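You operate a simulated robot arm through the tools that you are given. There is no shell and no other tool.

Carry out the task below with a simulated two-armed robot. There is one attempt and no reset: what you move stays moved.

TASK
Prove the lamps, then make the mains input dead for the road.
Fine: press LAMP once while it is live; amps off, isolate, lock off, source selector to OFF.

Only the result counts: the job must be done as asked and must still hold three seconds after the hand-in. Knocking over, shifting, dropping, spilling or breaking anything else fails it.

THE ROBOT
Two 7-joint arms with two-finger parallel grippers on one trunk that stands fixed in place. Base frame: the origin is at the foot of the trunk, x ahead of it, y to its left, z up. Lengths are in m, angles in degrees, forces in N, time in s.
The left shoulder is at [0.071, 0.156, 1.28], the right one opposite. Payload 3.91 kg a hand.
Tool frame (each hand has its own): the origin (TCP) lies between the finger pads and is the grasp point; the fingertips stand 0.03 m ahead of it; z points along the fingers, y is the line along which they close. The gripper opens to 0.11 m. The fingers are 0.02 m wide and 0.01 m thick; the gripper's body (0.048 by 0.112 m) begins 0.055 m behind the TCP.
Orientation is told as [roll, pitch, yaw] about the base's x, y, z axes, in that order, counted from this pose: with the fingers straight down and closing along the base's y, the tool's x points along the base's -x, its y along +y and its z along -z.

THE INTERFACE
- The arms move only by the tool move_arm. It takes "left_steps", "right_steps" or both (then of equal length, played together; a hand with none holds still); each is a list of rows, each a list of 7 numbers: the shift along the base's x, y, z in m, then the turn, a rotation vector about the base's x, y, z in rad, then the gripper command, from -1 (shut) to 1 (fully open), values between in proportion. In form: [[tx, ty, tz, rx, ry, rz, jaw], ...]. A call has 1 to 20 rows; each row shifts and turns the commanded pose from where the row before left it. A row lasts 0.2 s, in which the tool goes at most 0.05 m and 8.6 degrees; a call with a longer step from one row to the next is refused whole, and so is a gripper value outside its range. A pose out of reach is approached as far as the arm can. The call stops where the force on the tool passes 40 N (or 10 N more than at its start, if that is more) or the arm is blocked; 0.2 s more then pass. The fingers move at their own pace (about 0.108 m/s each) and stop on an object; they squeeze with about 26 N. The grip force told is the motor's: it shows also when the fingers shut on nothing. Time passes only in rows, and 0.2 s behind the last, so rows that do not move let the fingers close. The reply holds the time, the measured pose of the TCP, the force on the tool along the base axes, the opening and the grip force, in the units named above and with some noise, with the torque about the TCP (base axes, N m) and any sound that the robot's microphone picked up.
- Cameras (640 x 400 px; columns grow to the right, rows downward): "scene" is now at [0.1242, -0.0514, 1.5112]; the picture's right is [-0.57, -0.82, 0.00], its down [-0.45, 0.31, -0.84] and it looks along [0.69, -0.48, -0.54] (base axes); focal length 298 px, centre (320, 200). "left" rides on the left gripper at [0.072, -0.017, -0.103] in its tool frame; the picture's right is [0.23, 0.97, 0.00], its down [-0.76, 0.18, -0.62] and it looks along [-0.61, 0.14, 0.78] (tool axes); focal length 222 px, centre (320, 200). "right" rides on the right gripper at [0.072, 0.017, -0.103] in its tool frame; the picture's right is [-0.23, 0.97, 0.00], its down [-0.76, -0.18, -0.62] and it looks along [-0.61, -0.14, 0.78] (tool axes); focal length 222 px, centre (320, 200). There is no depth. A picture from a camera that has moved, and an enlarged one, comes with that camera's place and axes in the base frame and with its lens.
- camera(camera): a new picture of that camera. The clock stands still meanwhile.
- slide_trunk(by): slides the trunk up (or, below 0, down) by that many m; the arms and the scene camera ride with it, the base frame stays. It gives what a move gives, with no picture.
- head_to(pan, tilt): turns the head with the scene camera to pan (to the left, within 86 degrees either way) and tilt (down, from -29 to 69), counted from straight ahead of the robot. It gives what a move gives.
- close_up(camera, box): a new picture of the part [left, top, right, bottom] of that camera's present view, enlarged. The clock stands still meanwhile.
- sign_off(): hands the job in; it is judged then, once.

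Nothing tells you positions but the pictures and the camera data. Unless the task says otherwise, let go and move clear before handing in.

The tools are called after ">>>" by a JSON object that holds its "name" and its "arguments". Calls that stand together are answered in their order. move_arm: Moves the arms, as the interface text tells. Its arguments: {"type":"object","properties":{"left_steps":{"type":"array","items":{"type":"array","items":{"type":"number"}}},"right_steps":{"type":"array","items":{"type":"array","items":{"type":"number"}}}},"required":[]} The other tools are called the same way: slide_trunk (by) slides the trunk up or down; head_to (pan, tilt) turns the head that bears the scene camera; camera (camera) takes a picture; close_up (camera, box) takes an enlarged picture of a part of a camera's view; sign_off () hands the job in.

At the start:

```text
time_s: 0.0
left_ee_pos: [0.8372, -0.1332, 1.2343]
left_tool_rot: [0.0, 0.0, 0.0]
left_contact_force: [0.0, 0.5, -0.1]
left_wrist_torque: [0.0, 0.03, 0.02]
left_grip_width: 0.1101
left_finger_force: 0.0
right_ee_pos: [0.4238, -0.5924, 1.1714]
right_tool_rot: [0.0, 0.0, 0.1]
right_contact_force: [0.2, 0.6, 0.7]
right_wrist_torque: [0.01, 0.0, 0.02]
right_grip_width: 0.1098
right_finger_force: 0.1
trunk travel left (down, up): [-0.725, 0.215]
head pan, tilt: [-34.7, 32.9]
```

scene: 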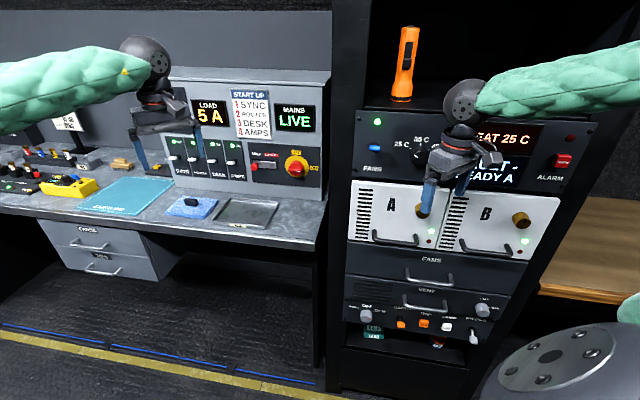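
right: 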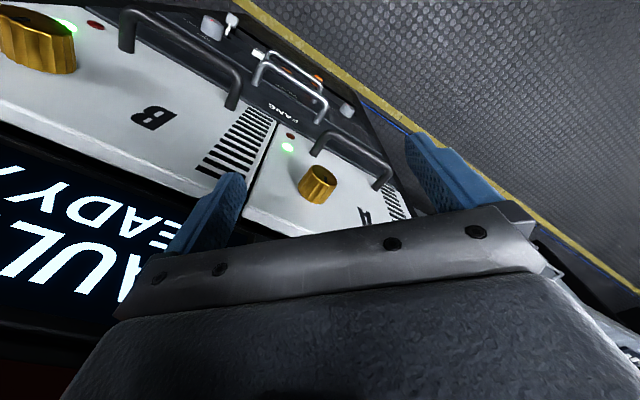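
left: 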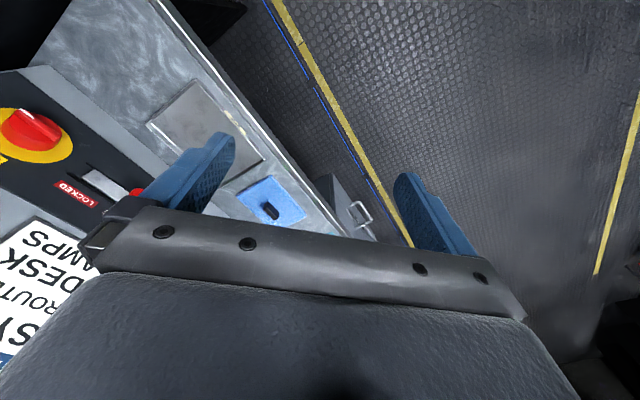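

I see a control desk with a mains panel (LOAD 5 A, MAINS LIVE, a rotary isolator and four breakers) and a rack to its right. I'll take close-ups before I move anything.

>>> {"name": "close_up", "arguments": {"camera": "scene", "box": [150, 70, 340, 200]}}

>>> {"name": "close_up", "arguments": {"camera": "scene", "box": [340, 90, 610, 260]}}

>>> {"name": "close_up", "arguments": {"camera": "scene", "box": [330, 240, 530, 360]}}

>>> {"name": "close_up", "arguments": {"camera": "scene", "box": [0, 100, 220, 240]}}

```text
3.08 times, centred on (245, 135) of scene
camera zoom: at [0.1242, -0.0514, 1.5112], right [-0.57, -0.82, 0.0], down [-0.45, 0.31, -0.84], along [0.69, -0.48, -0.54], focal length 916 px, centre (551, 400)
```

zoom: 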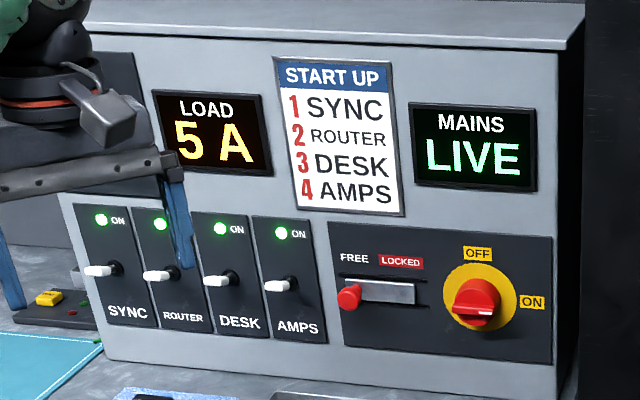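

```text
2.35 times, centred on (475, 175) of scene
camera zoom: at [0.1242, -0.0514, 1.5112], right [-0.57, -0.82, 0.0], down [-0.45, 0.31, -0.84], along [0.69, -0.48, -0.54], focal length 700 px, centre (-45, 259)
```

zoom: 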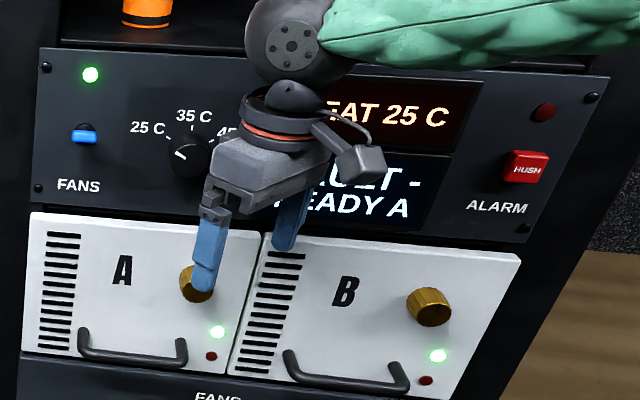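

```text
3.20 times, centred on (430, 300) of scene
camera zoom: at [0.1242, -0.0514, 1.5112], right [-0.57, -0.82, 0.0], down [-0.45, 0.31, -0.84], along [0.69, -0.48, -0.54], focal length 953 px, centre (-32, -120)
```

zoom: 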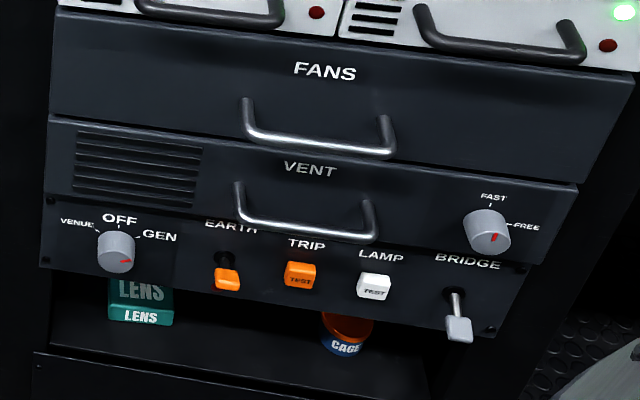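

```text
2.86 times, centred on (110, 170) of scene
camera zoom: at [0.1242, -0.0514, 1.5112], right [-0.57, -0.82, 0.0], down [-0.45, 0.31, -0.84], along [0.69, -0.48, -0.54], focal length 850 px, centre (920, 286)
```

zoom: 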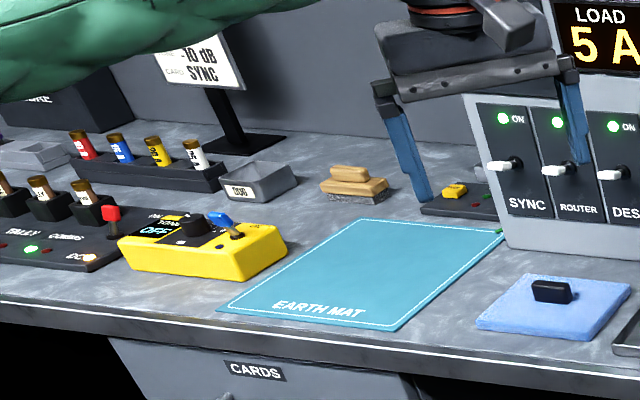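

The rack face and the desk panel both look turned about 45° from the robot. The amplifier knobs on the rack sit near (0.48, -0.61, 1.09) and the isolator near (0.98, -0.54, 1.02). I want tighter views of each control before planning any moves.

>>> {"name": "close_up", "arguments": {"camera": "scene", "box": [245, 135, 325, 185]}}

>>> {"name": "close_up", "arguments": {"camera": "scene", "box": [165, 130, 261, 190]}}

>>> {"name": "close_up", "arguments": {"camera": "scene", "box": [340, 295, 404, 335]}}

>>> {"name": "close_up", "arguments": {"camera": "scene", "box": [385, 290, 495, 359]}}

```text
8.00 times, centred on (285, 160) of scene
camera zoom: at [0.1242, -0.0514, 1.5112], right [-0.57, -0.82, 0.0], down [-0.45, 0.31, -0.84], along [0.69, -0.48, -0.54], focal length 2382 px, centre (600, 520)
```

zoom: 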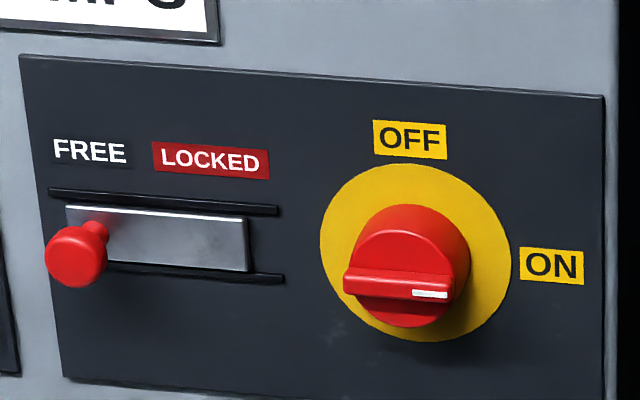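

```text
6.67 times, centred on (213, 160) of scene
camera zoom: at [0.1242, -0.0514, 1.5112], right [-0.57, -0.82, 0.0], down [-0.45, 0.31, -0.84], along [0.69, -0.48, -0.54], focal length 1985 px, centre (1033, 467)
```

zoom: 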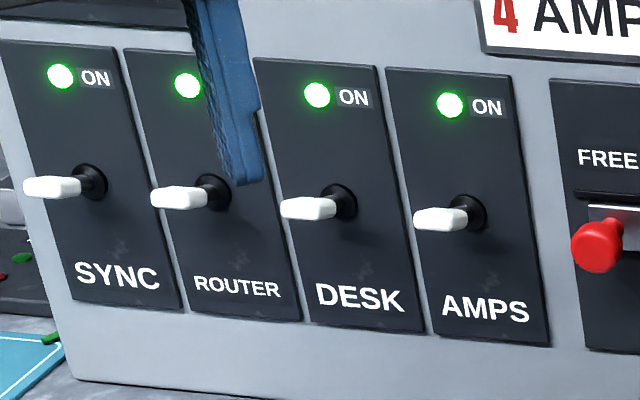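

```text
10.00 times, centred on (372, 315) of scene
camera zoom: at [0.1242, -0.0514, 1.5112], right [-0.57, -0.82, 0.0], down [-0.45, 0.31, -0.84], along [0.69, -0.48, -0.54], focal length 2977 px, centre (-200, -950)
```

zoom: 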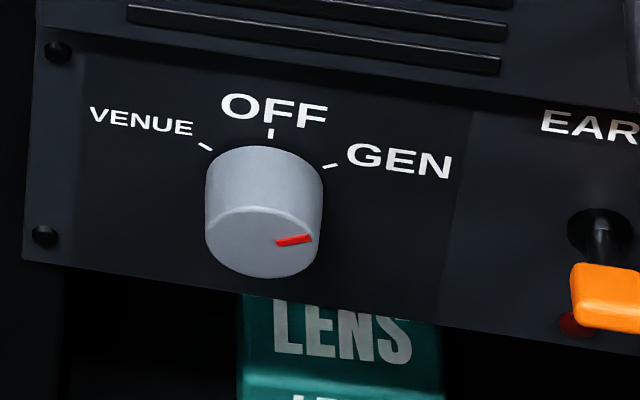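

```text
5.80 times, centred on (440, 324) of scene
camera zoom: at [0.1242, -0.0514, 1.5112], right [-0.57, -0.82, 0.0], down [-0.45, 0.31, -0.84], along [0.69, -0.48, -0.54], focal length 1726 px, centre (-376, -522)
```

zoom: 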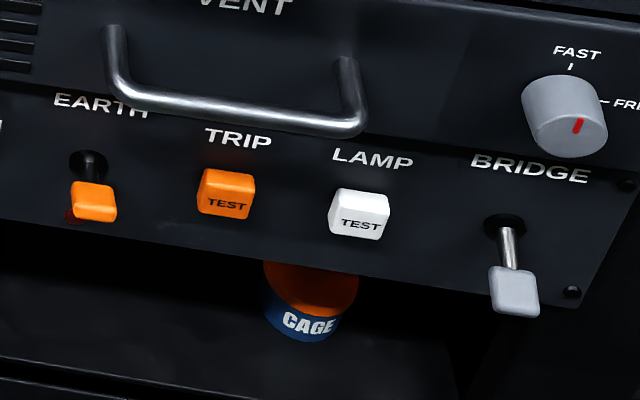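

The selector points to GEN and must go to OFF at the top. The isolator is at ON on the right, its OFF is at the top, and the slider is at FREE. The AMPS toggle is up, so off is down. The right gripper is only centimetres from the rack, so I'll draw both hands back before sliding the trunk.

>>> {"name": "move_arm", "arguments": {"left_steps": [[-0.035, 0.02, 0, 0, 0, 0, -1], [-0.035, 0.02, 0, 0, 0, 0, -1], [-0.035, 0.02, 0, 0, 0, 0, -1], [-0.035, 0.02, 0, 0, 0, 0, -1], [-0.035, 0.025, 0, 0, 0, 0, -1], [-0.035, 0.025, 0, 0, 0, 0, -1], [-0.035, 0.025, 0, 0, 0, 0, -1], [-0.035, 0.025, 0, 0, 0, 0, -1], [-0.035, 0.025, 0, 0, 0, 0, -1], [-0.035, 0.025, 0, 0, 0, 0, -1]], "right_steps": [[-0.014, 0.014, 0, 0, 0, 0, 1], [-0.014, 0.014, 0, 0, 0, 0, 1], [-0.014, 0.014, 0, 0, 0, 0, 1], [-0.014, 0.014, 0, 0, 0, 0, 1], [-0.014, 0.014, 0, 0, 0, 0, -1], [-0.014, 0.014, 0, 0, 0, 0, -1], [-0.014, 0.014, 0, 0, 0, 0, -1], [-0.014, 0.014, 0, 0, 0, 0, -1], [-0.014, 0.014, 0, 0, 0, 0, -1], [-0.014, 0.014, 0, 0, 0, 0, -1]]}}

>>> {"name": "camera", "arguments": {"camera": "scene"}}

```text
time_s: 2.2
left_ee_pos: [0.4851, 0.0976, 1.2331]
left_tool_rot: [-0.1, 0.0, -0.1]
left_contact_force: [-0.5, -0.1, 0.3]
left_wrist_torque: [-0.01, -0.01, 0.04]
left_grip_width: 0.0
left_finger_force: 26.2
right_ee_pos: [0.3445, -0.5127, 1.1758]
right_tool_rot: [0.0, 0.0, 0.0]
right_contact_force: [-0.2, -0.4, -0.7]
right_wrist_torque: [-0.04, 0.01, 0.01]
right_grip_width: 0.0
right_finger_force: 26.0
right hand out of reach, approached as far as the arm can: row 6, 7, 8, 9, 10
trunk travel left (down, up): [-0.725, 0.215]
head pan, tilt: [-34.7, 32.9]
```

```text
taken
camera scene: at [0.1229, -0.05, 1.5114], right [-0.57, -0.82, 0.0], down [-0.45, 0.31, -0.84], along [0.69, -0.48, -0.54], focal length 298 px, centre (320, 200)
```

scene: 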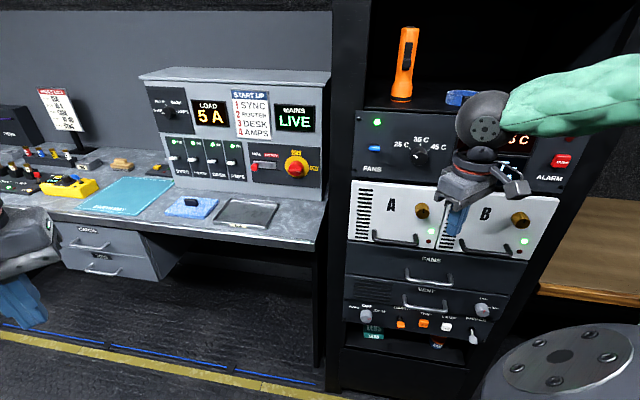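

Both hands are clear of the rack and the desk. I'll look around to the right and left to check elbow room before sliding the trunk.

>>> {"name": "head_to", "arguments": {"pan": -80, "tilt": 40}}

>>> {"name": "camera", "arguments": {"camera": "scene"}}

>>> {"name": "head_to", "arguments": {"pan": 20, "tilt": 40}}

>>> {"name": "camera", "arguments": {"camera": "scene"}}

```text
time_s: 3.3
left_ee_pos: [0.4878, 0.096, 1.2337]
left_tool_rot: [0.1, -0.1, 0.0]
left_contact_force: [0.5, 0.3, 0.2]
left_wrist_torque: [0.0, 0.0, 0.01]
left_grip_width: 0.0
left_finger_force: 25.6
right_ee_pos: [0.3445, -0.5126, 1.1748]
right_tool_rot: [0.1, 0.1, 0.0]
right_contact_force: [-0.7, -0.7, 0.0]
right_wrist_torque: [-0.02, 0.01, -0.03]
right_grip_width: 0.0
right_finger_force: 25.5
trunk travel left (down, up): [-0.725, 0.215]
head pan, tilt: [-80.0, 40.0]
```

```text
taken
camera scene: at [0.0655, -0.0841, 1.5004], right [-0.98, -0.17, 0.0], down [-0.11, 0.63, -0.77], along [0.13, -0.75, -0.64], focal length 298 px, centre (320, 200)
```

scene: 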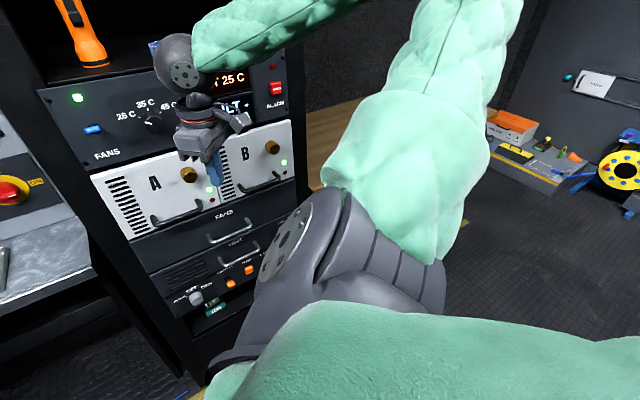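

```text
time_s: 5.1
left_ee_pos: [0.4863, 0.0964, 1.2332]
left_tool_rot: [0.0, 0.0, 0.0]
left_contact_force: [0.6, 0.0, 0.1]
left_wrist_torque: [0.04, 0.03, 0.0]
left_grip_width: 0.0001
left_finger_force: 26.0
right_ee_pos: [0.3446, -0.5151, 1.1745]
right_tool_rot: [0.2, 0.0, 0.1]
right_contact_force: [1.7, -0.1, -0.3]
right_wrist_torque: [0.03, 0.03, 0.0]
right_grip_width: 0.0002
right_finger_force: 26.2
trunk travel left (down, up): [-0.725, 0.215]
head pan, tilt: [20.0, 40.0]
```

```text
taken
camera scene: at [0.1306, 0.0286, 1.5004], right [0.34, -0.94, 0.0], down [-0.6, -0.22, -0.77], along [0.72, 0.26, -0.64], focal length 298 px, centre (320, 200)
```

scene: 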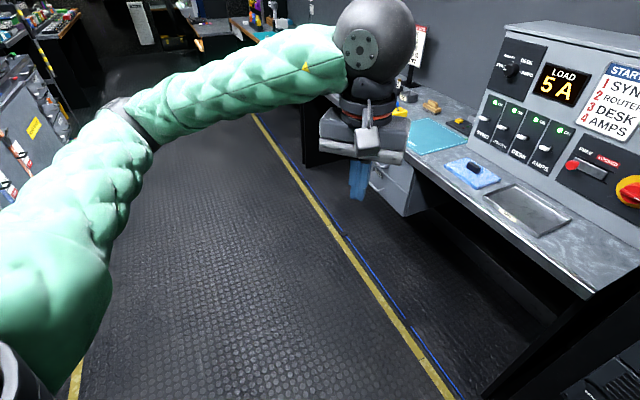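

The elbows are in clear space. I'll point the head square at the faces (pan -45) and take pictures at this height as the first half of a triangulation pair, then lower the trunk.

>>> {"name": "head_to", "arguments": {"pan": -45, "tilt": 30}}

>>> {"name": "camera", "arguments": {"camera": "scene"}}

>>> {"name": "close_up", "arguments": {"camera": "scene", "box": [80, 80, 272, 200]}}

>>> {"name": "close_up", "arguments": {"camera": "scene", "box": [270, 270, 462, 390]}}

```text
time_s: 6.5
left_ee_pos: [0.4862, 0.0961, 1.2325]
left_tool_rot: [0.1, -0.1, 0.0]
left_contact_force: [0.0, -0.3, 0.5]
left_wrist_torque: [-0.01, -0.01, -0.02]
left_grip_width: 0.0
left_finger_force: 25.9
right_ee_pos: [0.3447, -0.5136, 1.1743]
right_tool_rot: [0.0, 0.1, 0.0]
right_contact_force: [0.6, -1.0, 0.4]
right_wrist_torque: [-0.01, 0.03, 0.0]
right_grip_width: 0.0001
right_finger_force: 27.0
trunk travel left (down, up): [-0.725, 0.215]
head pan, tilt: [-45.0, 30.0]
```

```text
taken
camera scene: at [0.1147, -0.0643, 1.5157], right [-0.71, -0.71, 0.0], down [-0.35, 0.35, -0.87], along [0.61, -0.61, -0.5], focal length 298 px, centre (320, 200)
```

scene: 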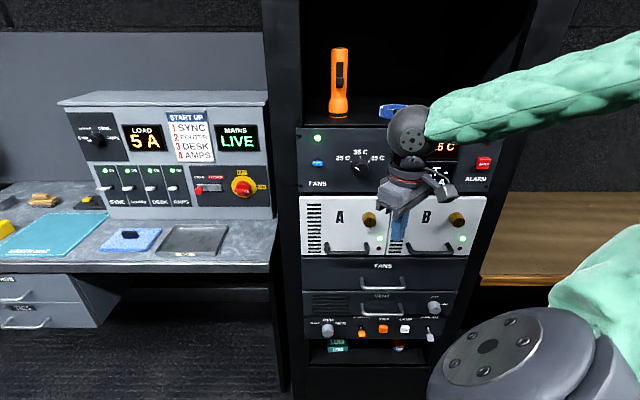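

```text
3.33 times, centred on (176, 140) of scene
camera zoom: at [0.1147, -0.0643, 1.5157], right [-0.71, -0.71, 0.0], down [-0.35, 0.35, -0.87], along [0.61, -0.61, -0.5], focal length 992 px, centre (800, 400)
```

zoom: 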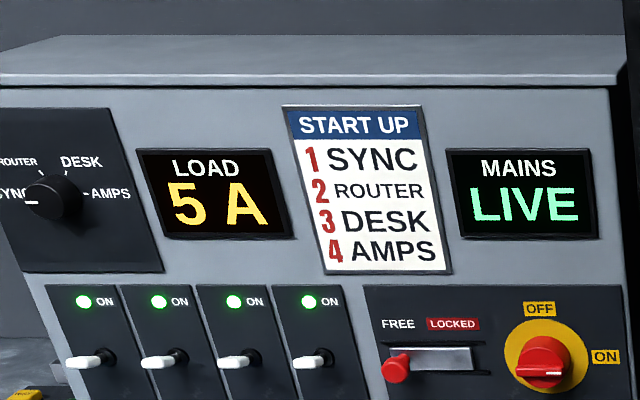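

```text
3.33 times, centred on (366, 330) of scene
camera zoom: at [0.1147, -0.0643, 1.5157], right [-0.71, -0.71, 0.0], down [-0.35, 0.35, -0.87], along [0.61, -0.61, -0.5], focal length 992 px, centre (167, -233)
```

zoom: 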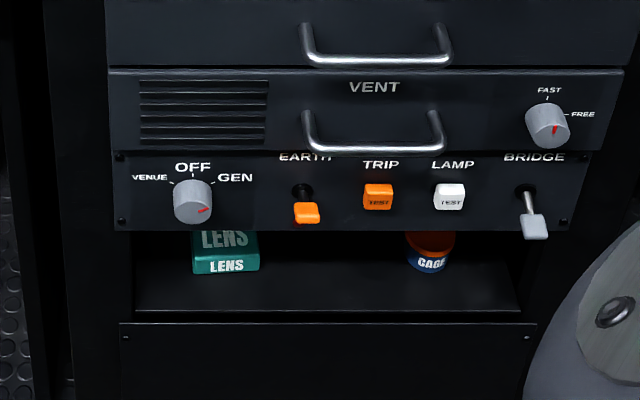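

All faces are square to pan -45. I'll lower the trunk in two stages, watching the clearances as I go.

>>> {"name": "slide_trunk", "arguments": {"by": -0.15}}

>>> {"name": "camera", "arguments": {"camera": "scene"}}

```text
time_s: 8.2
left_ee_pos: [0.4853, 0.0965, 1.0849]
left_tool_rot: [0.1, 0.0, 0.0]
left_contact_force: [0.2, 0.6, 0.3]
left_wrist_torque: [0.0, -0.01, -0.06]
left_grip_width: 0.0
left_finger_force: 26.0
right_ee_pos: [0.3452, -0.5138, 1.0256]
right_tool_rot: [0.0, 0.0, 0.0]
right_contact_force: [-0.2, -0.8, 0.6]
right_wrist_torque: [-0.02, 0.0, 0.02]
right_grip_width: 0.0
right_finger_force: 26.2
trunk travel left (down, up): [-0.575, 0.365]
head pan, tilt: [-45.0, 30.0]
```

```text
taken
camera scene: at [0.1144, -0.0643, 1.3659], right [-0.71, -0.71, 0.0], down [-0.35, 0.35, -0.87], along [0.61, -0.61, -0.5], focal length 298 px, centre (320, 200)
```

scene: 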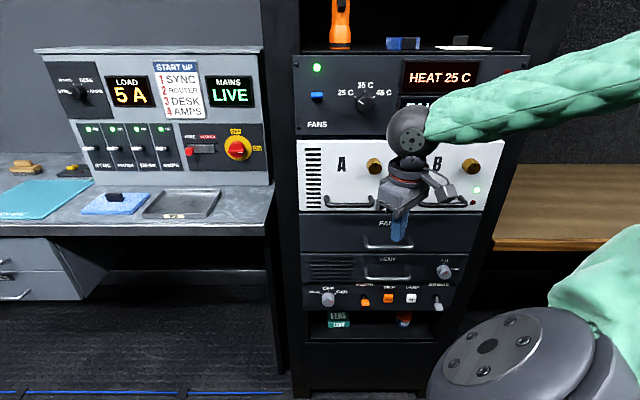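

>>> {"name": "slide_trunk", "arguments": {"by": -0.15}}

>>> {"name": "camera", "arguments": {"camera": "scene"}}

>>> {"name": "close_up", "arguments": {"camera": "scene", "box": [60, 20, 284, 160]}}

>>> {"name": "close_up", "arguments": {"camera": "scene", "box": [280, 190, 472, 310]}}

```text
time_s: 9.9
left_ee_pos: [0.4855, 0.0968, 0.9349]
left_tool_rot: [0.0, 0.0, 0.1]
left_contact_force: [-0.3, -0.5, 0.5]
left_wrist_torque: [0.0, -0.02, 0.0]
left_grip_width: 0.0001
left_finger_force: 25.6
right_ee_pos: [0.346, -0.5137, 0.8765]
right_tool_rot: [0.0, 0.0, 0.0]
right_contact_force: [-0.5, 0.8, 0.1]
right_wrist_torque: [-0.01, 0.01, -0.02]
right_grip_width: 0.0002
right_finger_force: 26.1
trunk travel left (down, up): [-0.425, 0.515]
head pan, tilt: [-45.0, 30.0]
```

```text
taken
camera scene: at [0.1144, -0.0642, 1.2159], right [-0.71, -0.71, 0.0], down [-0.35, 0.35, -0.87], along [0.61, -0.61, -0.5], focal length 298 px, centre (320, 200)
```

scene: 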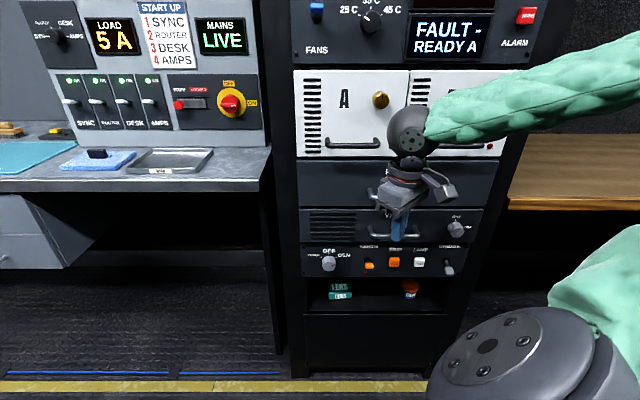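

```text
2.86 times, centred on (172, 90) of scene
camera zoom: at [0.1144, -0.0642, 1.2159], right [-0.71, -0.71, 0.0], down [-0.35, 0.35, -0.87], along [0.61, -0.61, -0.5], focal length 850 px, centre (743, 514)
```

zoom: 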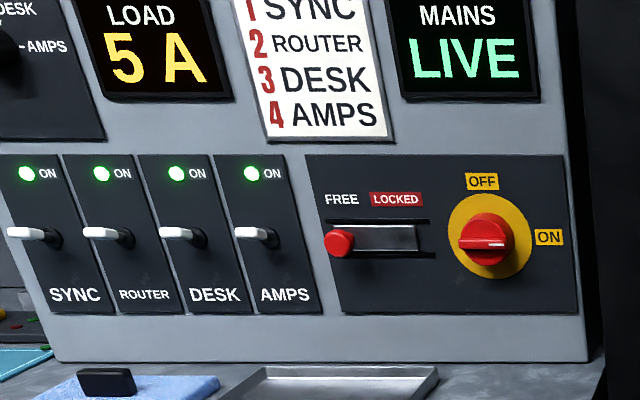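

```text
3.33 times, centred on (376, 250) of scene
camera zoom: at [0.1144, -0.0642, 1.2159], right [-0.71, -0.71, 0.0], down [-0.35, 0.35, -0.87], along [0.61, -0.61, -0.5], focal length 992 px, centre (133, 33)
```

zoom: 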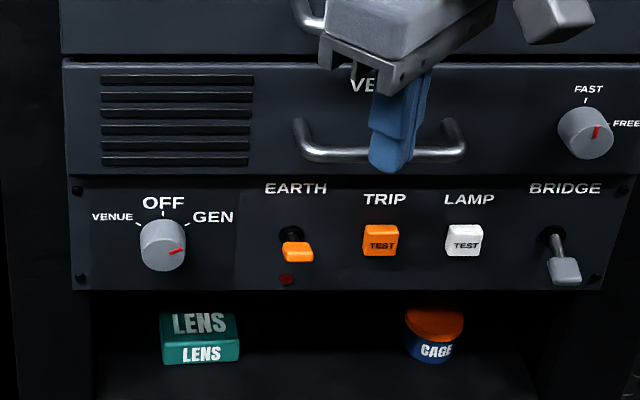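

Triangulation puts the LAMP face about 0.78 m deep along the faces' normal n = (0.707, -0.707), at z ≈ 0.625 and about (0.37, -0.73) in base coordinates. The isolator axis is near n = 1.09, z = 1.01. Next I'll turn the right hand to point along n and bring it in front of LAMP at a safe standoff.

>>> {"name": "move_arm", "arguments": {"right_steps": [[0, 0, 0, 0, 0, -0.1309, -1], [0, 0, 0, 0, 0, -0.1309, -1], [0, 0, 0, 0, 0, -0.1309, -1], [0, 0, 0, 0, 0, -0.1309, -1], [0, 0, 0, 0, 0, -0.1309, -1], [0, 0, 0, 0, 0, -0.1309, -1], [-0.0059, -0.0115, -0.0228, -0.101, -0.101, 0, -1], [-0.0059, -0.0115, -0.0228, -0.101, -0.101, 0, -1], [-0.0059, -0.0115, -0.0228, -0.101, -0.101, 0, -1], [-0.0059, -0.0115, -0.0228, -0.101, -0.101, 0, -1]]}}

>>> {"name": "camera", "arguments": {"camera": "scene"}}

```text
time_s: 12.2
left_ee_pos: [0.4872, 0.0953, 0.935]
left_tool_rot: [0.1, 0.0, 0.1]
left_contact_force: [-0.3, 0.1, -0.2]
left_wrist_torque: [-0.05, 0.01, 0.01]
left_grip_width: 0.0001
left_finger_force: 25.9
right_ee_pos: [0.3812, -0.6302, 0.7897]
right_tool_rot: [0.1, -32.6, -45.1]
right_contact_force: [0.2, -0.2, 0.1]
right_wrist_torque: [-0.01, 0.01, 0.02]
right_grip_width: 0.0
right_finger_force: 25.9
right hand out of reach, approached as far as the arm can: row 7, 8, 9, 10
trunk travel left (down, up): [-0.425, 0.515]
head pan, tilt: [-45.0, 30.0]
```

```text
taken
camera scene: at [0.1145, -0.0653, 1.2158], right [-0.71, -0.71, 0.0], down [-0.35, 0.35, -0.87], along [0.61, -0.61, -0.5], focal length 298 px, centre (320, 200)
```

scene: 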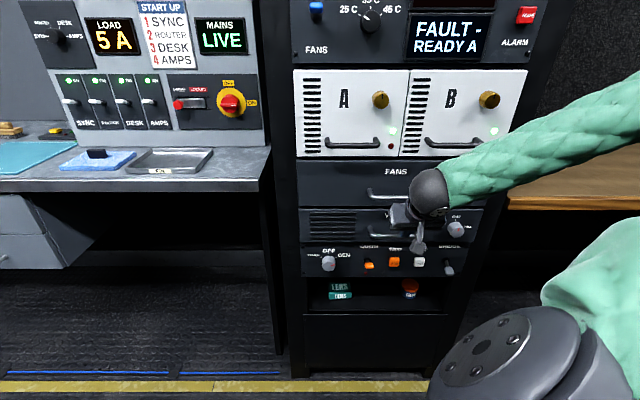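

The elbow's folding limit pushed the hand towards the rack: the wrist can't come within about 0.46 m of the shoulder. I'll undo that pitch, back away from the drawer handle, and raise the trunk so the arm has more room.

>>> {"name": "move_arm", "arguments": {"right_steps": [[-0.0233, 0.0148, 0.02, 0.101, 0.101, 0, -1], [-0.0233, 0.0148, 0.02, 0.101, 0.101, 0, -1], [-0.0233, 0.0148, 0.02, 0.101, 0.101, 0, -1], [-0.0233, 0.0148, 0.02, 0.101, 0.101, 0, -1]]}}

>>> {"name": "slide_trunk", "arguments": {"by": 0.15}}

```text
time_s: 13.2
left_ee_pos: [0.4863, 0.0962, 0.9329]
left_tool_rot: [0.0, 0.0, 0.1]
left_contact_force: [-0.1, -0.5, -0.2]
left_wrist_torque: [0.04, 0.0, -0.01]
left_grip_width: 0.0
left_finger_force: 25.9
right_ee_pos: [0.2896, -0.5736, 0.8724]
right_tool_rot: [0.1, 0.1, -45.0]
right_contact_force: [-0.7, -0.1, -0.3]
right_wrist_torque: [0.01, -0.02, 0.03]
right_grip_width: 0.0
right_finger_force: 25.7
right hand out of reach, approached as far as the arm can: row 1
trunk travel left (down, up): [-0.425, 0.515]
head pan, tilt: [-45.0, 30.0]
```

```text
time_s: 14.9
left_ee_pos: [0.4863, 0.0973, 1.0838]
left_tool_rot: [0.0, 0.0, 0.0]
left_contact_force: [-0.3, 0.3, 0.2]
left_wrist_torque: [-0.02, 0.01, 0.0]
left_grip_width: 0.0
left_finger_force: 26.0
right_ee_pos: [0.29, -0.5731, 1.0193]
right_tool_rot: [-0.1, 0.0, -45.0]
right_contact_force: [0.8, 0.1, -0.3]
right_wrist_torque: [0.01, 0.0, -0.01]
right_grip_width: 0.0002
right_finger_force: 25.6
trunk travel left (down, up): [-0.575, 0.365]
head pan, tilt: [-45.0, 30.0]
```

The hand is back at n ≈ 0.61, pointing down. I'll lower it in front of the rack, staying short of the handles.

>>> {"name": "move_arm", "arguments": {"right_steps": [[-0.01, -0.01, -0.03, 0, 0, 0, -1], [-0.01, -0.01, -0.03, 0, 0, 0, -1], [-0.01, -0.01, -0.03, 0, 0, 0, -1], [-0.01, -0.01, -0.035, 0, 0, 0, -1], [0, 0, -0.04, 0, 0, 0, -1], [0, 0, -0.04, 0, 0, 0, -1], [0, 0, -0.04, 0, 0, 0, -1], [0, 0, -0.04, 0, 0, 0, -1], [0, 0, -0.03, 0, 0, 0, -1]]}}

>>> {"name": "camera", "arguments": {"camera": "scene"}}

```text
time_s: 16.9
left_ee_pos: [0.4862, 0.0945, 1.0842]
left_tool_rot: [0.0, 0.0, 0.1]
left_contact_force: [-0.5, 0.1, -0.2]
left_wrist_torque: [0.0, -0.02, -0.03]
left_grip_width: 0.0001
left_finger_force: 26.4
right_ee_pos: [0.2489, -0.6131, 0.7065]
right_tool_rot: [0.0, 0.1, -45.0]
right_contact_force: [0.0, 0.0, -0.3]
right_wrist_torque: [0.01, 0.0, 0.05]
right_grip_width: 0.0002
right_finger_force: 26.2
trunk travel left (down, up): [-0.575, 0.365]
head pan, tilt: [-45.0, 30.0]
```

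```text
taken
camera scene: at [0.1149, -0.0651, 1.3657], right [-0.71, -0.71, 0.0], down [-0.35, 0.35, -0.87], along [0.61, -0.61, -0.5], focal length 298 px, centre (320, 200)
```

scene: 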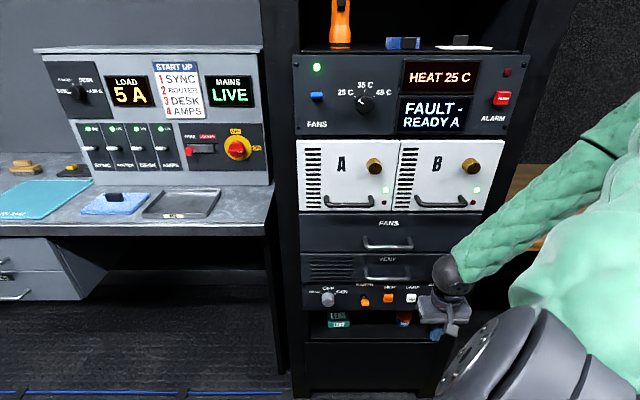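

The way is clear. I'll pitch the hand up to point along n while dropping to the LAMP's height at n ≈ 0.65.

>>> {"name": "move_arm", "arguments": {"right_steps": [[0.0028, -0.0028, -0.0074, -0.10097, -0.10097, 0, -1], [0.0028, -0.0028, -0.0074, -0.10097, -0.10097, 0, -1], [0.0028, -0.0028, -0.0074, -0.10097, -0.10097, 0, -1], [0.0028, -0.0028, -0.0074, -0.10097, -0.10097, 0, -1], [0.0028, -0.0028, -0.0074, -0.10097, -0.10097, 0, -1], [0.0028, -0.0028, -0.0074, -0.10097, -0.10097, 0, -1], [0.0028, -0.0028, -0.0074, -0.10097, -0.10097, 0, -1], [0.0028, -0.0028, -0.0074, -0.10097, -0.10097, 0, -1], [0.0028, -0.0028, -0.0074, -0.10097, -0.10097, 0, -1], [0.0028, -0.0028, -0.0074, -0.10097, -0.10097, 0, -1], [0.0028, -0.0028, -0.0074, -0.10097, -0.10097, 0, -1]]}}

>>> {"name": "camera", "arguments": {"camera": "scene"}}

>>> {"name": "camera", "arguments": {"camera": "right"}}

```text
time_s: 19.3
left_ee_pos: [0.4863, 0.0952, 1.084]
left_tool_rot: [0.1, -0.1, 0.0]
left_contact_force: [0.8, -0.2, 0.1]
left_wrist_torque: [0.0, -0.01, -0.04]
left_grip_width: 0.0
left_finger_force: 26.3
right_ee_pos: [0.2811, -0.6445, 0.6237]
right_tool_rot: [177.0, -89.8, 138.0]
right_contact_force: [0.3, 0.6, -0.4]
right_wrist_torque: [0.02, -0.03, 0.02]
right_grip_width: 0.0
right_finger_force: 26.0
trunk travel left (down, up): [-0.575, 0.365]
head pan, tilt: [-45.0, 30.0]
```

```text
taken
camera scene: at [0.1148, -0.065, 1.3658], right [-0.71, -0.71, 0.0], down [-0.35, 0.35, -0.87], along [0.61, -0.61, -0.5], focal length 298 px, centre (320, 200)
```

scene: 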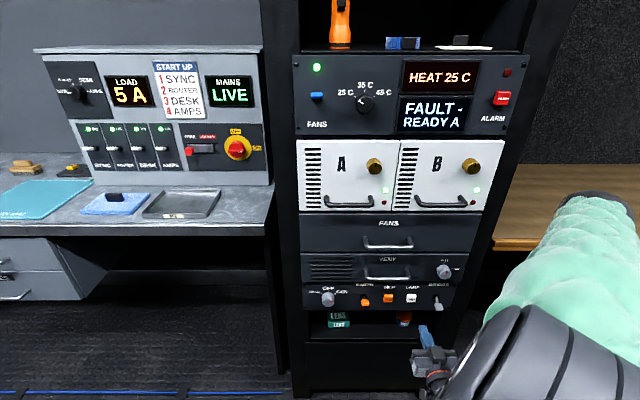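

```text
taken
camera right: at [0.2212, -0.56, 0.553], right [0.69, 0.69, 0.23], down [-0.57, 0.32, 0.76], along [0.45, -0.65, 0.61], focal length 222 px, centre (320, 200)
```

right: 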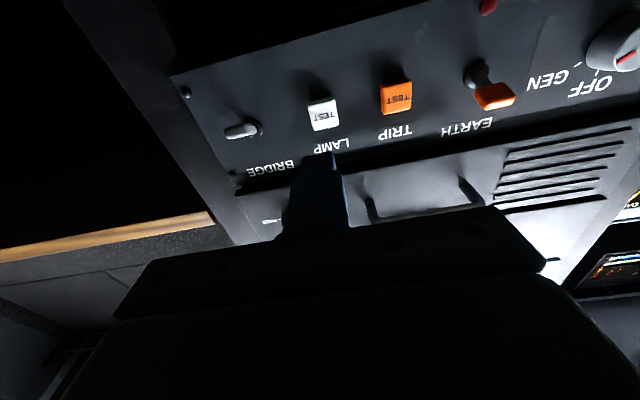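

The right-hand camera confirms LAMP at about t = -0.252, z = 0.627, almost in line with the fingertips. I'll correct by 3 mm, advance to about 15 mm short and check.

>>> {"name": "move_arm", "arguments": {"right_steps": [[0.0163, -0.0121, 0.0025, 0, 0, 0, -1], [0.0141, -0.0141, 0, 0, 0, 0, -1], [0.0141, -0.0141, 0, 0, 0, 0, -1], [0.0141, -0.0141, 0, 0, 0, 0, -1]]}}

>>> {"name": "camera", "arguments": {"camera": "right"}}

>>> {"name": "close_up", "arguments": {"camera": "scene", "box": [360, 270, 480, 345]}}

```text
time_s: 20.3
left_ee_pos: [0.487, 0.097, 1.0841]
left_tool_rot: [0.0, 0.0, 0.0]
left_contact_force: [0.4, 0.5, -0.4]
left_wrist_torque: [-0.02, 0.0, 0.02]
left_grip_width: 0.0
left_finger_force: 26.0
right_ee_pos: [0.3392, -0.698, 0.6279]
right_tool_rot: [-12.3, -90.0, -32.7]
right_contact_force: [0.0, -0.6, 0.0]
right_wrist_torque: [0.04, 0.0, -0.04]
right_grip_width: 0.0
right_finger_force: 25.9
trunk travel left (down, up): [-0.575, 0.365]
head pan, tilt: [-45.0, 30.0]
```

```text
taken
camera right: at [0.2792, -0.6138, 0.5558], right [0.69, 0.69, 0.23], down [-0.57, 0.31, 0.76], along [0.45, -0.65, 0.61], focal length 222 px, centre (320, 200)
```

right: 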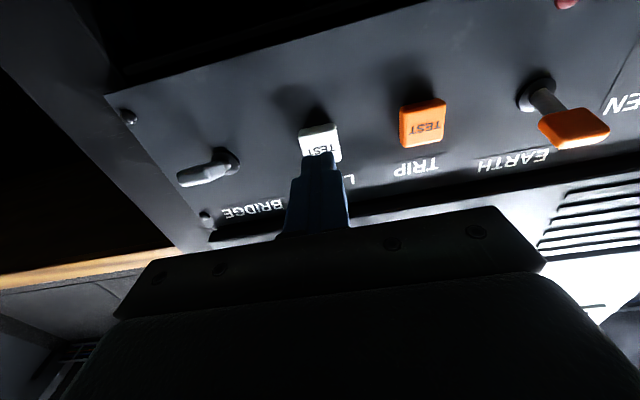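

```text
5.33 times, centred on (420, 308) of scene
camera zoom: at [0.1147, -0.0644, 1.3657], right [-0.71, -0.71, 0.0], down [-0.35, 0.35, -0.87], along [0.61, -0.61, -0.5], focal length 1588 px, centre (-213, -373)
```

zoom: 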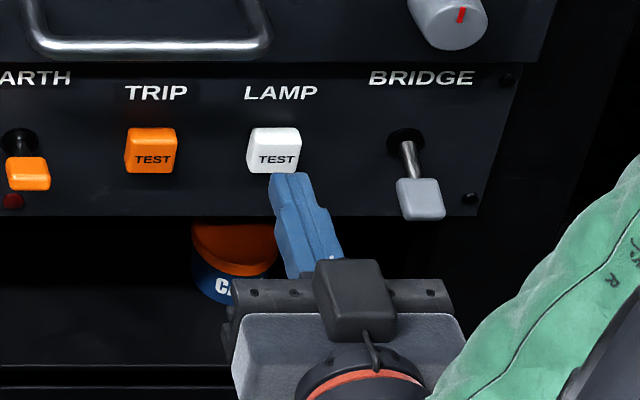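

The fingertip is lined up with the LAMP button and 15-17 mm short of it. I'll press in with small steps and watch the force and the sound.

>>> {"name": "move_arm", "arguments": {"right_steps": [[0.00283, -0.00283, 0, 0, 0, 0, -1], [0.00283, -0.00283, 0, 0, 0, 0, -1], [0.00283, -0.00283, 0, 0, 0, 0, -1], [0.00212, -0.00212, 0, 0, 0, 0, -1], [0.00212, -0.00212, 0, 0, 0, 0, -1]]}}

>>> {"name": "camera", "arguments": {"camera": "right"}}

```text
time_s: 21.5
left_ee_pos: [0.4868, 0.0968, 1.083]
left_tool_rot: [0.0, 0.0, 0.0]
left_contact_force: [0.4, -0.1, 0.8]
left_wrist_torque: [-0.02, 0.03, 0.0]
left_grip_width: 0.0
left_finger_force: 26.3
right_ee_pos: [0.35, -0.711, 0.6274]
right_tool_rot: [-28.8, -90.0, -16.2]
right_contact_force: [-1.0, -0.2, 0.6]
right_wrist_torque: [0.03, 0.02, -0.03]
right_grip_width: 0.0001
right_finger_force: 25.7
trunk travel left (down, up): [-0.575, 0.365]
head pan, tilt: [-45.0, 30.0]
```

```text
taken
camera right: at [0.2918, -0.6259, 0.5552], right [0.69, 0.69, 0.23], down [-0.57, 0.31, 0.76], along [0.45, -0.65, 0.61], focal length 222 px, centre (320, 200)
```

right: 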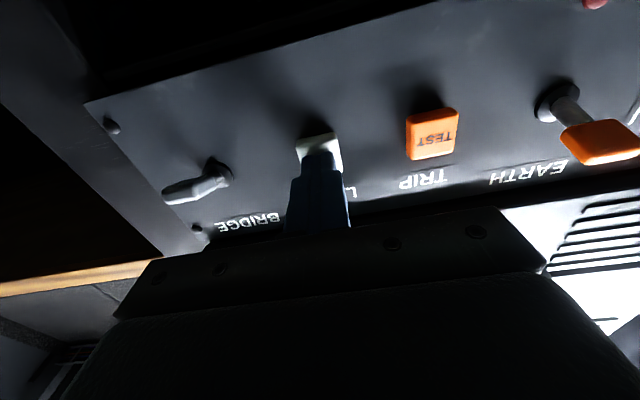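

The tip should be just touching. I'll press on with 2-3 mm steps.

>>> {"name": "move_arm", "arguments": {"right_steps": [[0.00177, -0.00177, 0, 0, 0, 0, -1], [0.00177, -0.00177, 0, 0, 0, 0, -1], [0.00177, -0.00177, 0, 0, 0, 0, -1]]}}

```text
time_s: 22.3
left_ee_pos: [0.4865, 0.0967, 1.0836]
left_tool_rot: [0.0, 0.1, 0.0]
left_contact_force: [0.4, 0.1, 0.0]
left_wrist_torque: [0.02, -0.02, 0.02]
left_grip_width: 0.0002
left_finger_force: 26.1
right_ee_pos: [0.3566, -0.7162, 0.6267]
right_tool_rot: [15.6, -89.9, -60.4]
right_contact_force: [-11.5, 14.5, -2.5]
right_wrist_torque: [0.04, 0.12, 0.07]
right_grip_width: 0.0
right_finger_force: 26.3
trunk travel left (down, up): [-0.575, 0.365]
head pan, tilt: [-45.0, 30.0]
heard: click
```

I felt about 18 N and heard a click. Before releasing I'll look at the panel to see whether the lamps responded.

>>> {"name": "camera", "arguments": {"camera": "scene"}}

>>> {"name": "close_up", "arguments": {"camera": "scene", "box": [290, 250, 482, 370]}}

>>> {"name": "camera", "arguments": {"camera": "right"}}

```text
taken
camera scene: at [0.1141, -0.0638, 1.3657], right [-0.71, -0.71, 0.0], down [-0.35, 0.35, -0.87], along [0.61, -0.61, -0.5], focal length 298 px, centre (320, 200)
```

scene: 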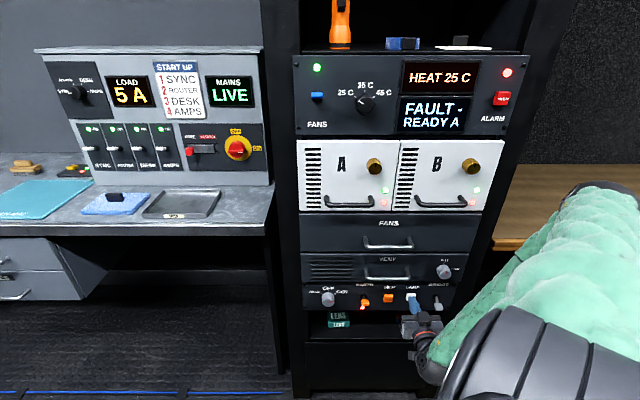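

```text
3.33 times, centred on (386, 310) of scene
camera zoom: at [0.1141, -0.0638, 1.3657], right [-0.71, -0.71, 0.0], down [-0.35, 0.35, -0.87], along [0.61, -0.61, -0.5], focal length 992 px, centre (100, -167)
```

zoom: 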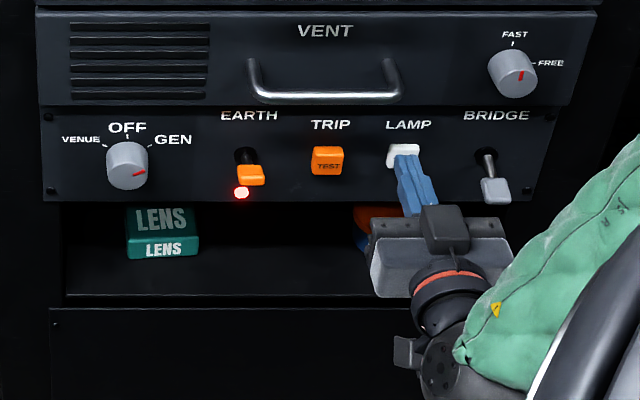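

```text
taken
camera right: at [0.2966, -0.6304, 0.5553], right [0.69, 0.69, 0.23], down [-0.57, 0.31, 0.76], along [0.45, -0.65, 0.61], focal length 222 px, centre (320, 200)
```

right: 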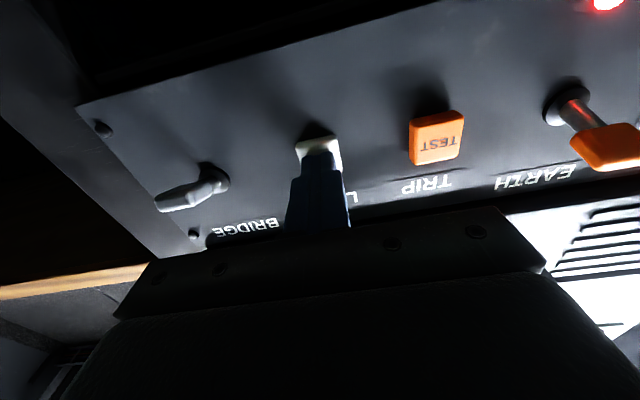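

The lamps lit: the earth lamp, the alarm lamp and the amplifier lamps are all on, with the mains still LIVE. I'll release by backing straight off, and move the left hand further away to keep the right arm's path clear.

>>> {"name": "move_arm", "arguments": {"right_steps": [[-0.0141, 0.0141, 0, 0, 0, 0, -1], [-0.0141, 0.0141, 0, 0, 0, 0, -1], [-0.0141, 0.0141, 0, 0, 0, 0, -1], [-0.0141, 0.0141, 0, 0, 0, 0, -1], [-0.0085, 0.0085, 0, 0, 0, 0, -1]], "left_steps": [[0.009, 0.03, 0, 0, 0, 0, -1], [0.009, 0.03, 0, 0, 0, 0, -1], [0.009, 0.03, 0, 0, 0, 0, -1], [0.009, 0.03, 0, 0, 0, 0, -1], [0.009, 0.03, 0, 0, 0, 0, -1]]}}

>>> {"name": "camera", "arguments": {"camera": "scene"}}

```text
time_s: 23.5
left_ee_pos: [0.5316, 0.2491, 1.0827]
left_tool_rot: [-0.1, 0.0, -0.1]
left_contact_force: [0.4, 1.0, -1.3]
left_wrist_torque: [0.02, -0.01, 0.01]
left_grip_width: 0.0
left_finger_force: 26.0
right_ee_pos: [0.2913, -0.6509, 0.6281]
right_tool_rot: [-146.4, -89.9, 101.4]
right_contact_force: [0.8, -0.2, 0.5]
right_wrist_torque: [0.01, 0.01, 0.0]
right_grip_width: 0.0
right_finger_force: 26.4
trunk travel left (down, up): [-0.575, 0.365]
head pan, tilt: [-45.0, 30.0]
```

```text
taken
camera scene: at [0.1141, -0.0635, 1.3659], right [-0.71, -0.71, 0.0], down [-0.35, 0.35, -0.87], along [0.61, -0.61, -0.5], focal length 298 px, centre (320, 200)
```

scene: 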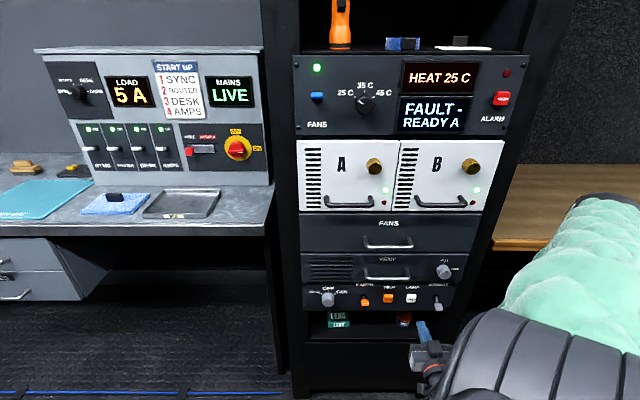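

LAMP is released and the lamps are back to normal, with MAINS still LIVE. Now I'll carry the right hand leftwards at low height, in front of the rack and the desk edge.

>>> {"name": "move_arm", "arguments": {"right_steps": [[0.0341, 0.0313, 0, 0, 0, 0, -1], [0.0341, 0.0313, 0, 0, 0, 0, -1], [0.0341, 0.0313, 0, 0, 0, 0, -1], [0.0341, 0.0313, 0, 0, 0, 0, -1], [0.0341, 0.0313, 0, 0, 0, 0, -1], [0.0341, 0.0313, 0, 0, 0, 0, -1], [0.0341, 0.0313, 0, 0, 0, 0, -1], [0.0341, 0.0313, 0, 0, 0, 0, -1], [0.0341, 0.0313, 0, 0, 0, 0, -1], [0.0341, 0.0313, 0, 0, 0, 0, -1], [0.0341, 0.0313, 0, 0, 0, 0, -1], [0.0341, 0.0313, 0, 0, 0, 0, -1]]}}

>>> {"name": "camera", "arguments": {"camera": "scene"}}

```text
time_s: 26.1
left_ee_pos: [0.5335, 0.2477, 1.0824]
left_tool_rot: [0.0, 0.1, 0.1]
left_contact_force: [0.1, -0.5, -0.2]
left_wrist_torque: [0.03, 0.04, 0.01]
left_grip_width: 0.0002
left_finger_force: 26.2
right_ee_pos: [0.7036, -0.2744, 0.6275]
right_tool_rot: [-99.4, -89.9, 54.5]
right_contact_force: [0.9, 0.8, -0.8]
right_wrist_torque: [0.01, 0.02, 0.02]
right_grip_width: 0.0001
right_finger_force: 26.0
trunk travel left (down, up): [-0.575, 0.365]
head pan, tilt: [-45.0, 30.0]
```

```text
taken
camera scene: at [0.1152, -0.0634, 1.3657], right [-0.71, -0.71, 0.0], down [-0.35, 0.35, -0.87], along [0.61, -0.61, -0.5], focal length 298 px, centre (320, 200)
```

scene: 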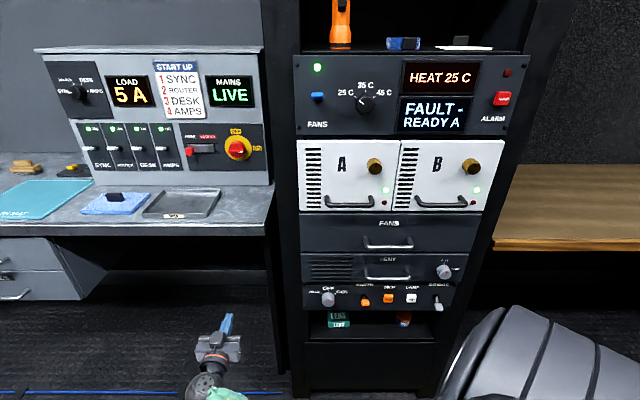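

The hand is at t ≈ 0.30, well ahead of the desk edge. I'll raise it to panel height and tilt it 20° downwards so the wrist camera stays above the desk items.

>>> {"name": "move_arm", "arguments": {"right_steps": [[0.0071, 0.0042, 0.045, 0, 0, 0, -1], [0.0071, 0.0042, 0.045, 0, 0, 0, -1], [0.0071, 0.0042, 0.045, 0, 0, 0, -1], [0.0071, 0.0042, 0.045, 0, 0, 0, -1], [0.0071, 0.0042, 0.045, 0, 0, 0, -1], [0.0071, 0.0042, 0.045, 0, 0, 0, -1], [0.0071, 0.0042, 0.045, 0, 0, 0, -1], [0.0071, 0.0042, 0.045, 0.0823, 0.0823, 0, -1], [0.0071, 0.0042, 0.045, 0.0823, 0.0823, 0, -1], [0.0071, 0.0042, 0.045, 0.0823, 0.0823, 0, -1]]}}

>>> {"name": "camera", "arguments": {"camera": "scene"}}

>>> {"name": "camera", "arguments": {"camera": "right"}}

```text
time_s: 27.6
left_ee_pos: [0.532, 0.2476, 1.0828]
left_tool_rot: [-0.1, 0.0, 0.2]
left_contact_force: [0.4, -0.3, 0.3]
left_wrist_torque: [-0.01, -0.01, 0.03]
left_grip_width: 0.0006
left_finger_force: 26.1
right_ee_pos: [0.7404, -0.3028, 0.9044]
right_tool_rot: [-128.4, -80.3, 81.8]
right_contact_force: [0.1, 0.0, 0.7]
right_wrist_torque: [-0.02, -0.01, 0.01]
right_grip_width: 0.0
right_finger_force: 26.2
trunk travel left (down, up): [-0.575, 0.365]
head pan, tilt: [-45.0, 30.0]
stopped in row 7 (right hand): the arm was blocked; the commanded pose is now the measured one
```

```text
taken
camera scene: at [0.1147, -0.0643, 1.3657], right [-0.71, -0.71, 0.0], down [-0.35, 0.35, -0.87], along [0.61, -0.61, -0.5], focal length 298 px, centre (320, 200)
```

scene: 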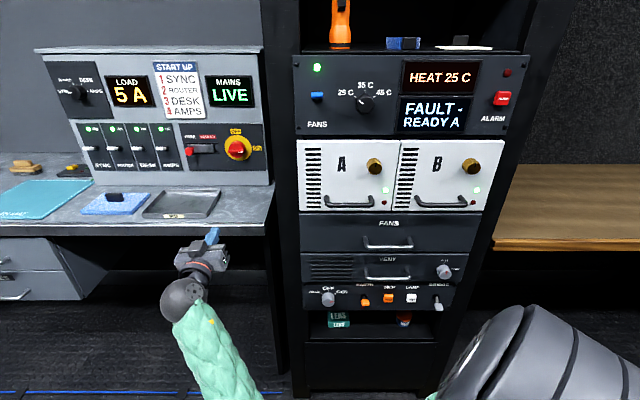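

```text
taken
camera right: at [0.6815, -0.2307, 0.8204], right [0.71, 0.7, 0.09], down [-0.54, 0.45, 0.71], along [0.45, -0.55, 0.7], focal length 222 px, centre (320, 200)
```

right: 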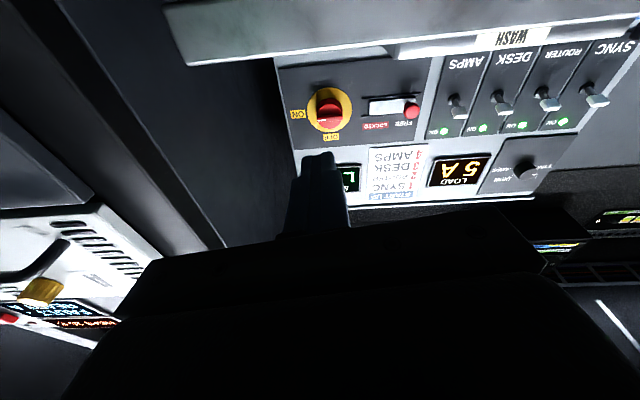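

The arm was blocked partway up, with no force at the tool, so a joint limit or a link is stopping it. I'll look down to see the elbow and forearm.

>>> {"name": "head_to", "arguments": {"pan": -45, "tilt": 69}}

>>> {"name": "camera", "arguments": {"camera": "scene"}}

>>> {"name": "head_to", "arguments": {"pan": 0, "tilt": 60}}

>>> {"name": "camera", "arguments": {"camera": "scene"}}

>>> {"name": "camera", "arguments": {"camera": "left"}}

```text
time_s: 28.7
left_ee_pos: [0.5314, 0.2486, 1.0838]
left_tool_rot: [0.0, 0.0, 0.1]
left_contact_force: [-0.6, 0.4, -0.1]
left_wrist_torque: [-0.02, -0.02, 0.0]
left_grip_width: 0.0
left_finger_force: 25.8
right_ee_pos: [0.7412, -0.3027, 0.9044]
right_tool_rot: [-128.4, -80.3, 81.8]
right_contact_force: [0.0, -0.7, -1.0]
right_wrist_torque: [0.02, 0.0, -0.04]
right_grip_width: 0.0003
right_finger_force: 26.4
trunk travel left (down, up): [-0.575, 0.365]
head pan, tilt: [-45.0, 68.8]
```

```text
taken
camera scene: at [0.0904, -0.0395, 1.3143], right [-0.71, -0.71, 0.0], down [-0.66, 0.66, -0.36], along [0.26, -0.26, -0.93], focal length 298 px, centre (320, 200)
```

scene: 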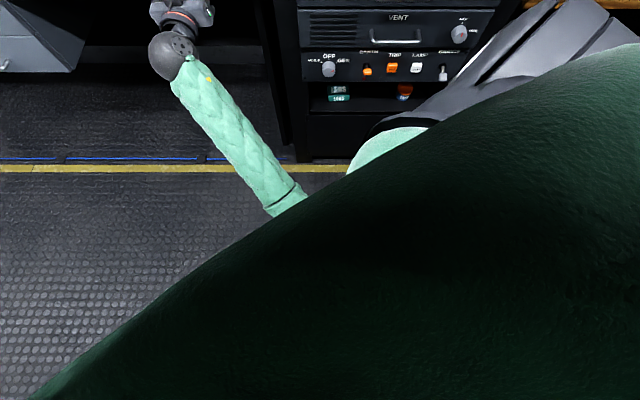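

```text
time_s: 29.8
left_ee_pos: [0.5325, 0.2475, 1.083]
left_tool_rot: [0.0, 0.0, 0.1]
left_contact_force: [0.1, 0.0, 0.7]
left_wrist_torque: [-0.01, 0.05, -0.03]
left_grip_width: 0.0001
left_finger_force: 26.0
right_ee_pos: [0.7402, -0.3032, 0.9044]
right_tool_rot: [-128.5, -80.3, 81.8]
right_contact_force: [0.1, -0.2, -0.5]
right_wrist_torque: [0.04, -0.01, 0.0]
right_grip_width: 0.0
right_finger_force: 26.1
trunk travel left (down, up): [-0.575, 0.365]
head pan, tilt: [0.0, 60.0]
```

```text
taken
camera scene: at [0.1174, 0.0, 1.3236], right [0.0, -1.0, 0.0], down [-0.87, 0.0, -0.5], along [0.5, 0.0, -0.87], focal length 298 px, centre (320, 200)
```

scene: 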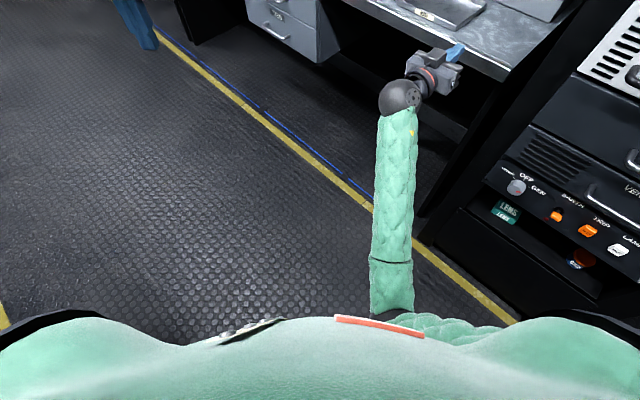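

```text
taken
camera left: at [0.4616, 0.2331, 1.1862], right [-0.23, 0.97, 0.0], down [0.76, 0.18, 0.62], along [0.61, 0.14, -0.78], focal length 222 px, centre (320, 200)
```

left: 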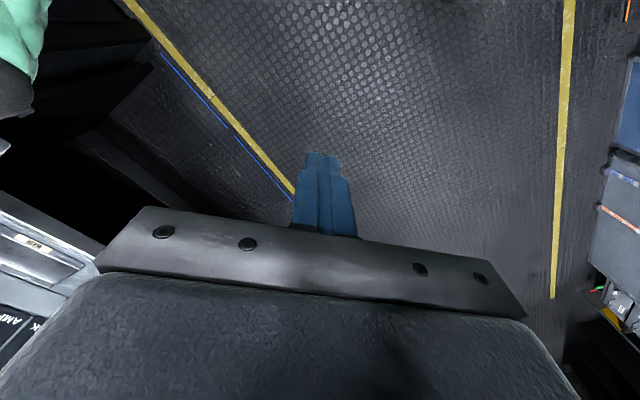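

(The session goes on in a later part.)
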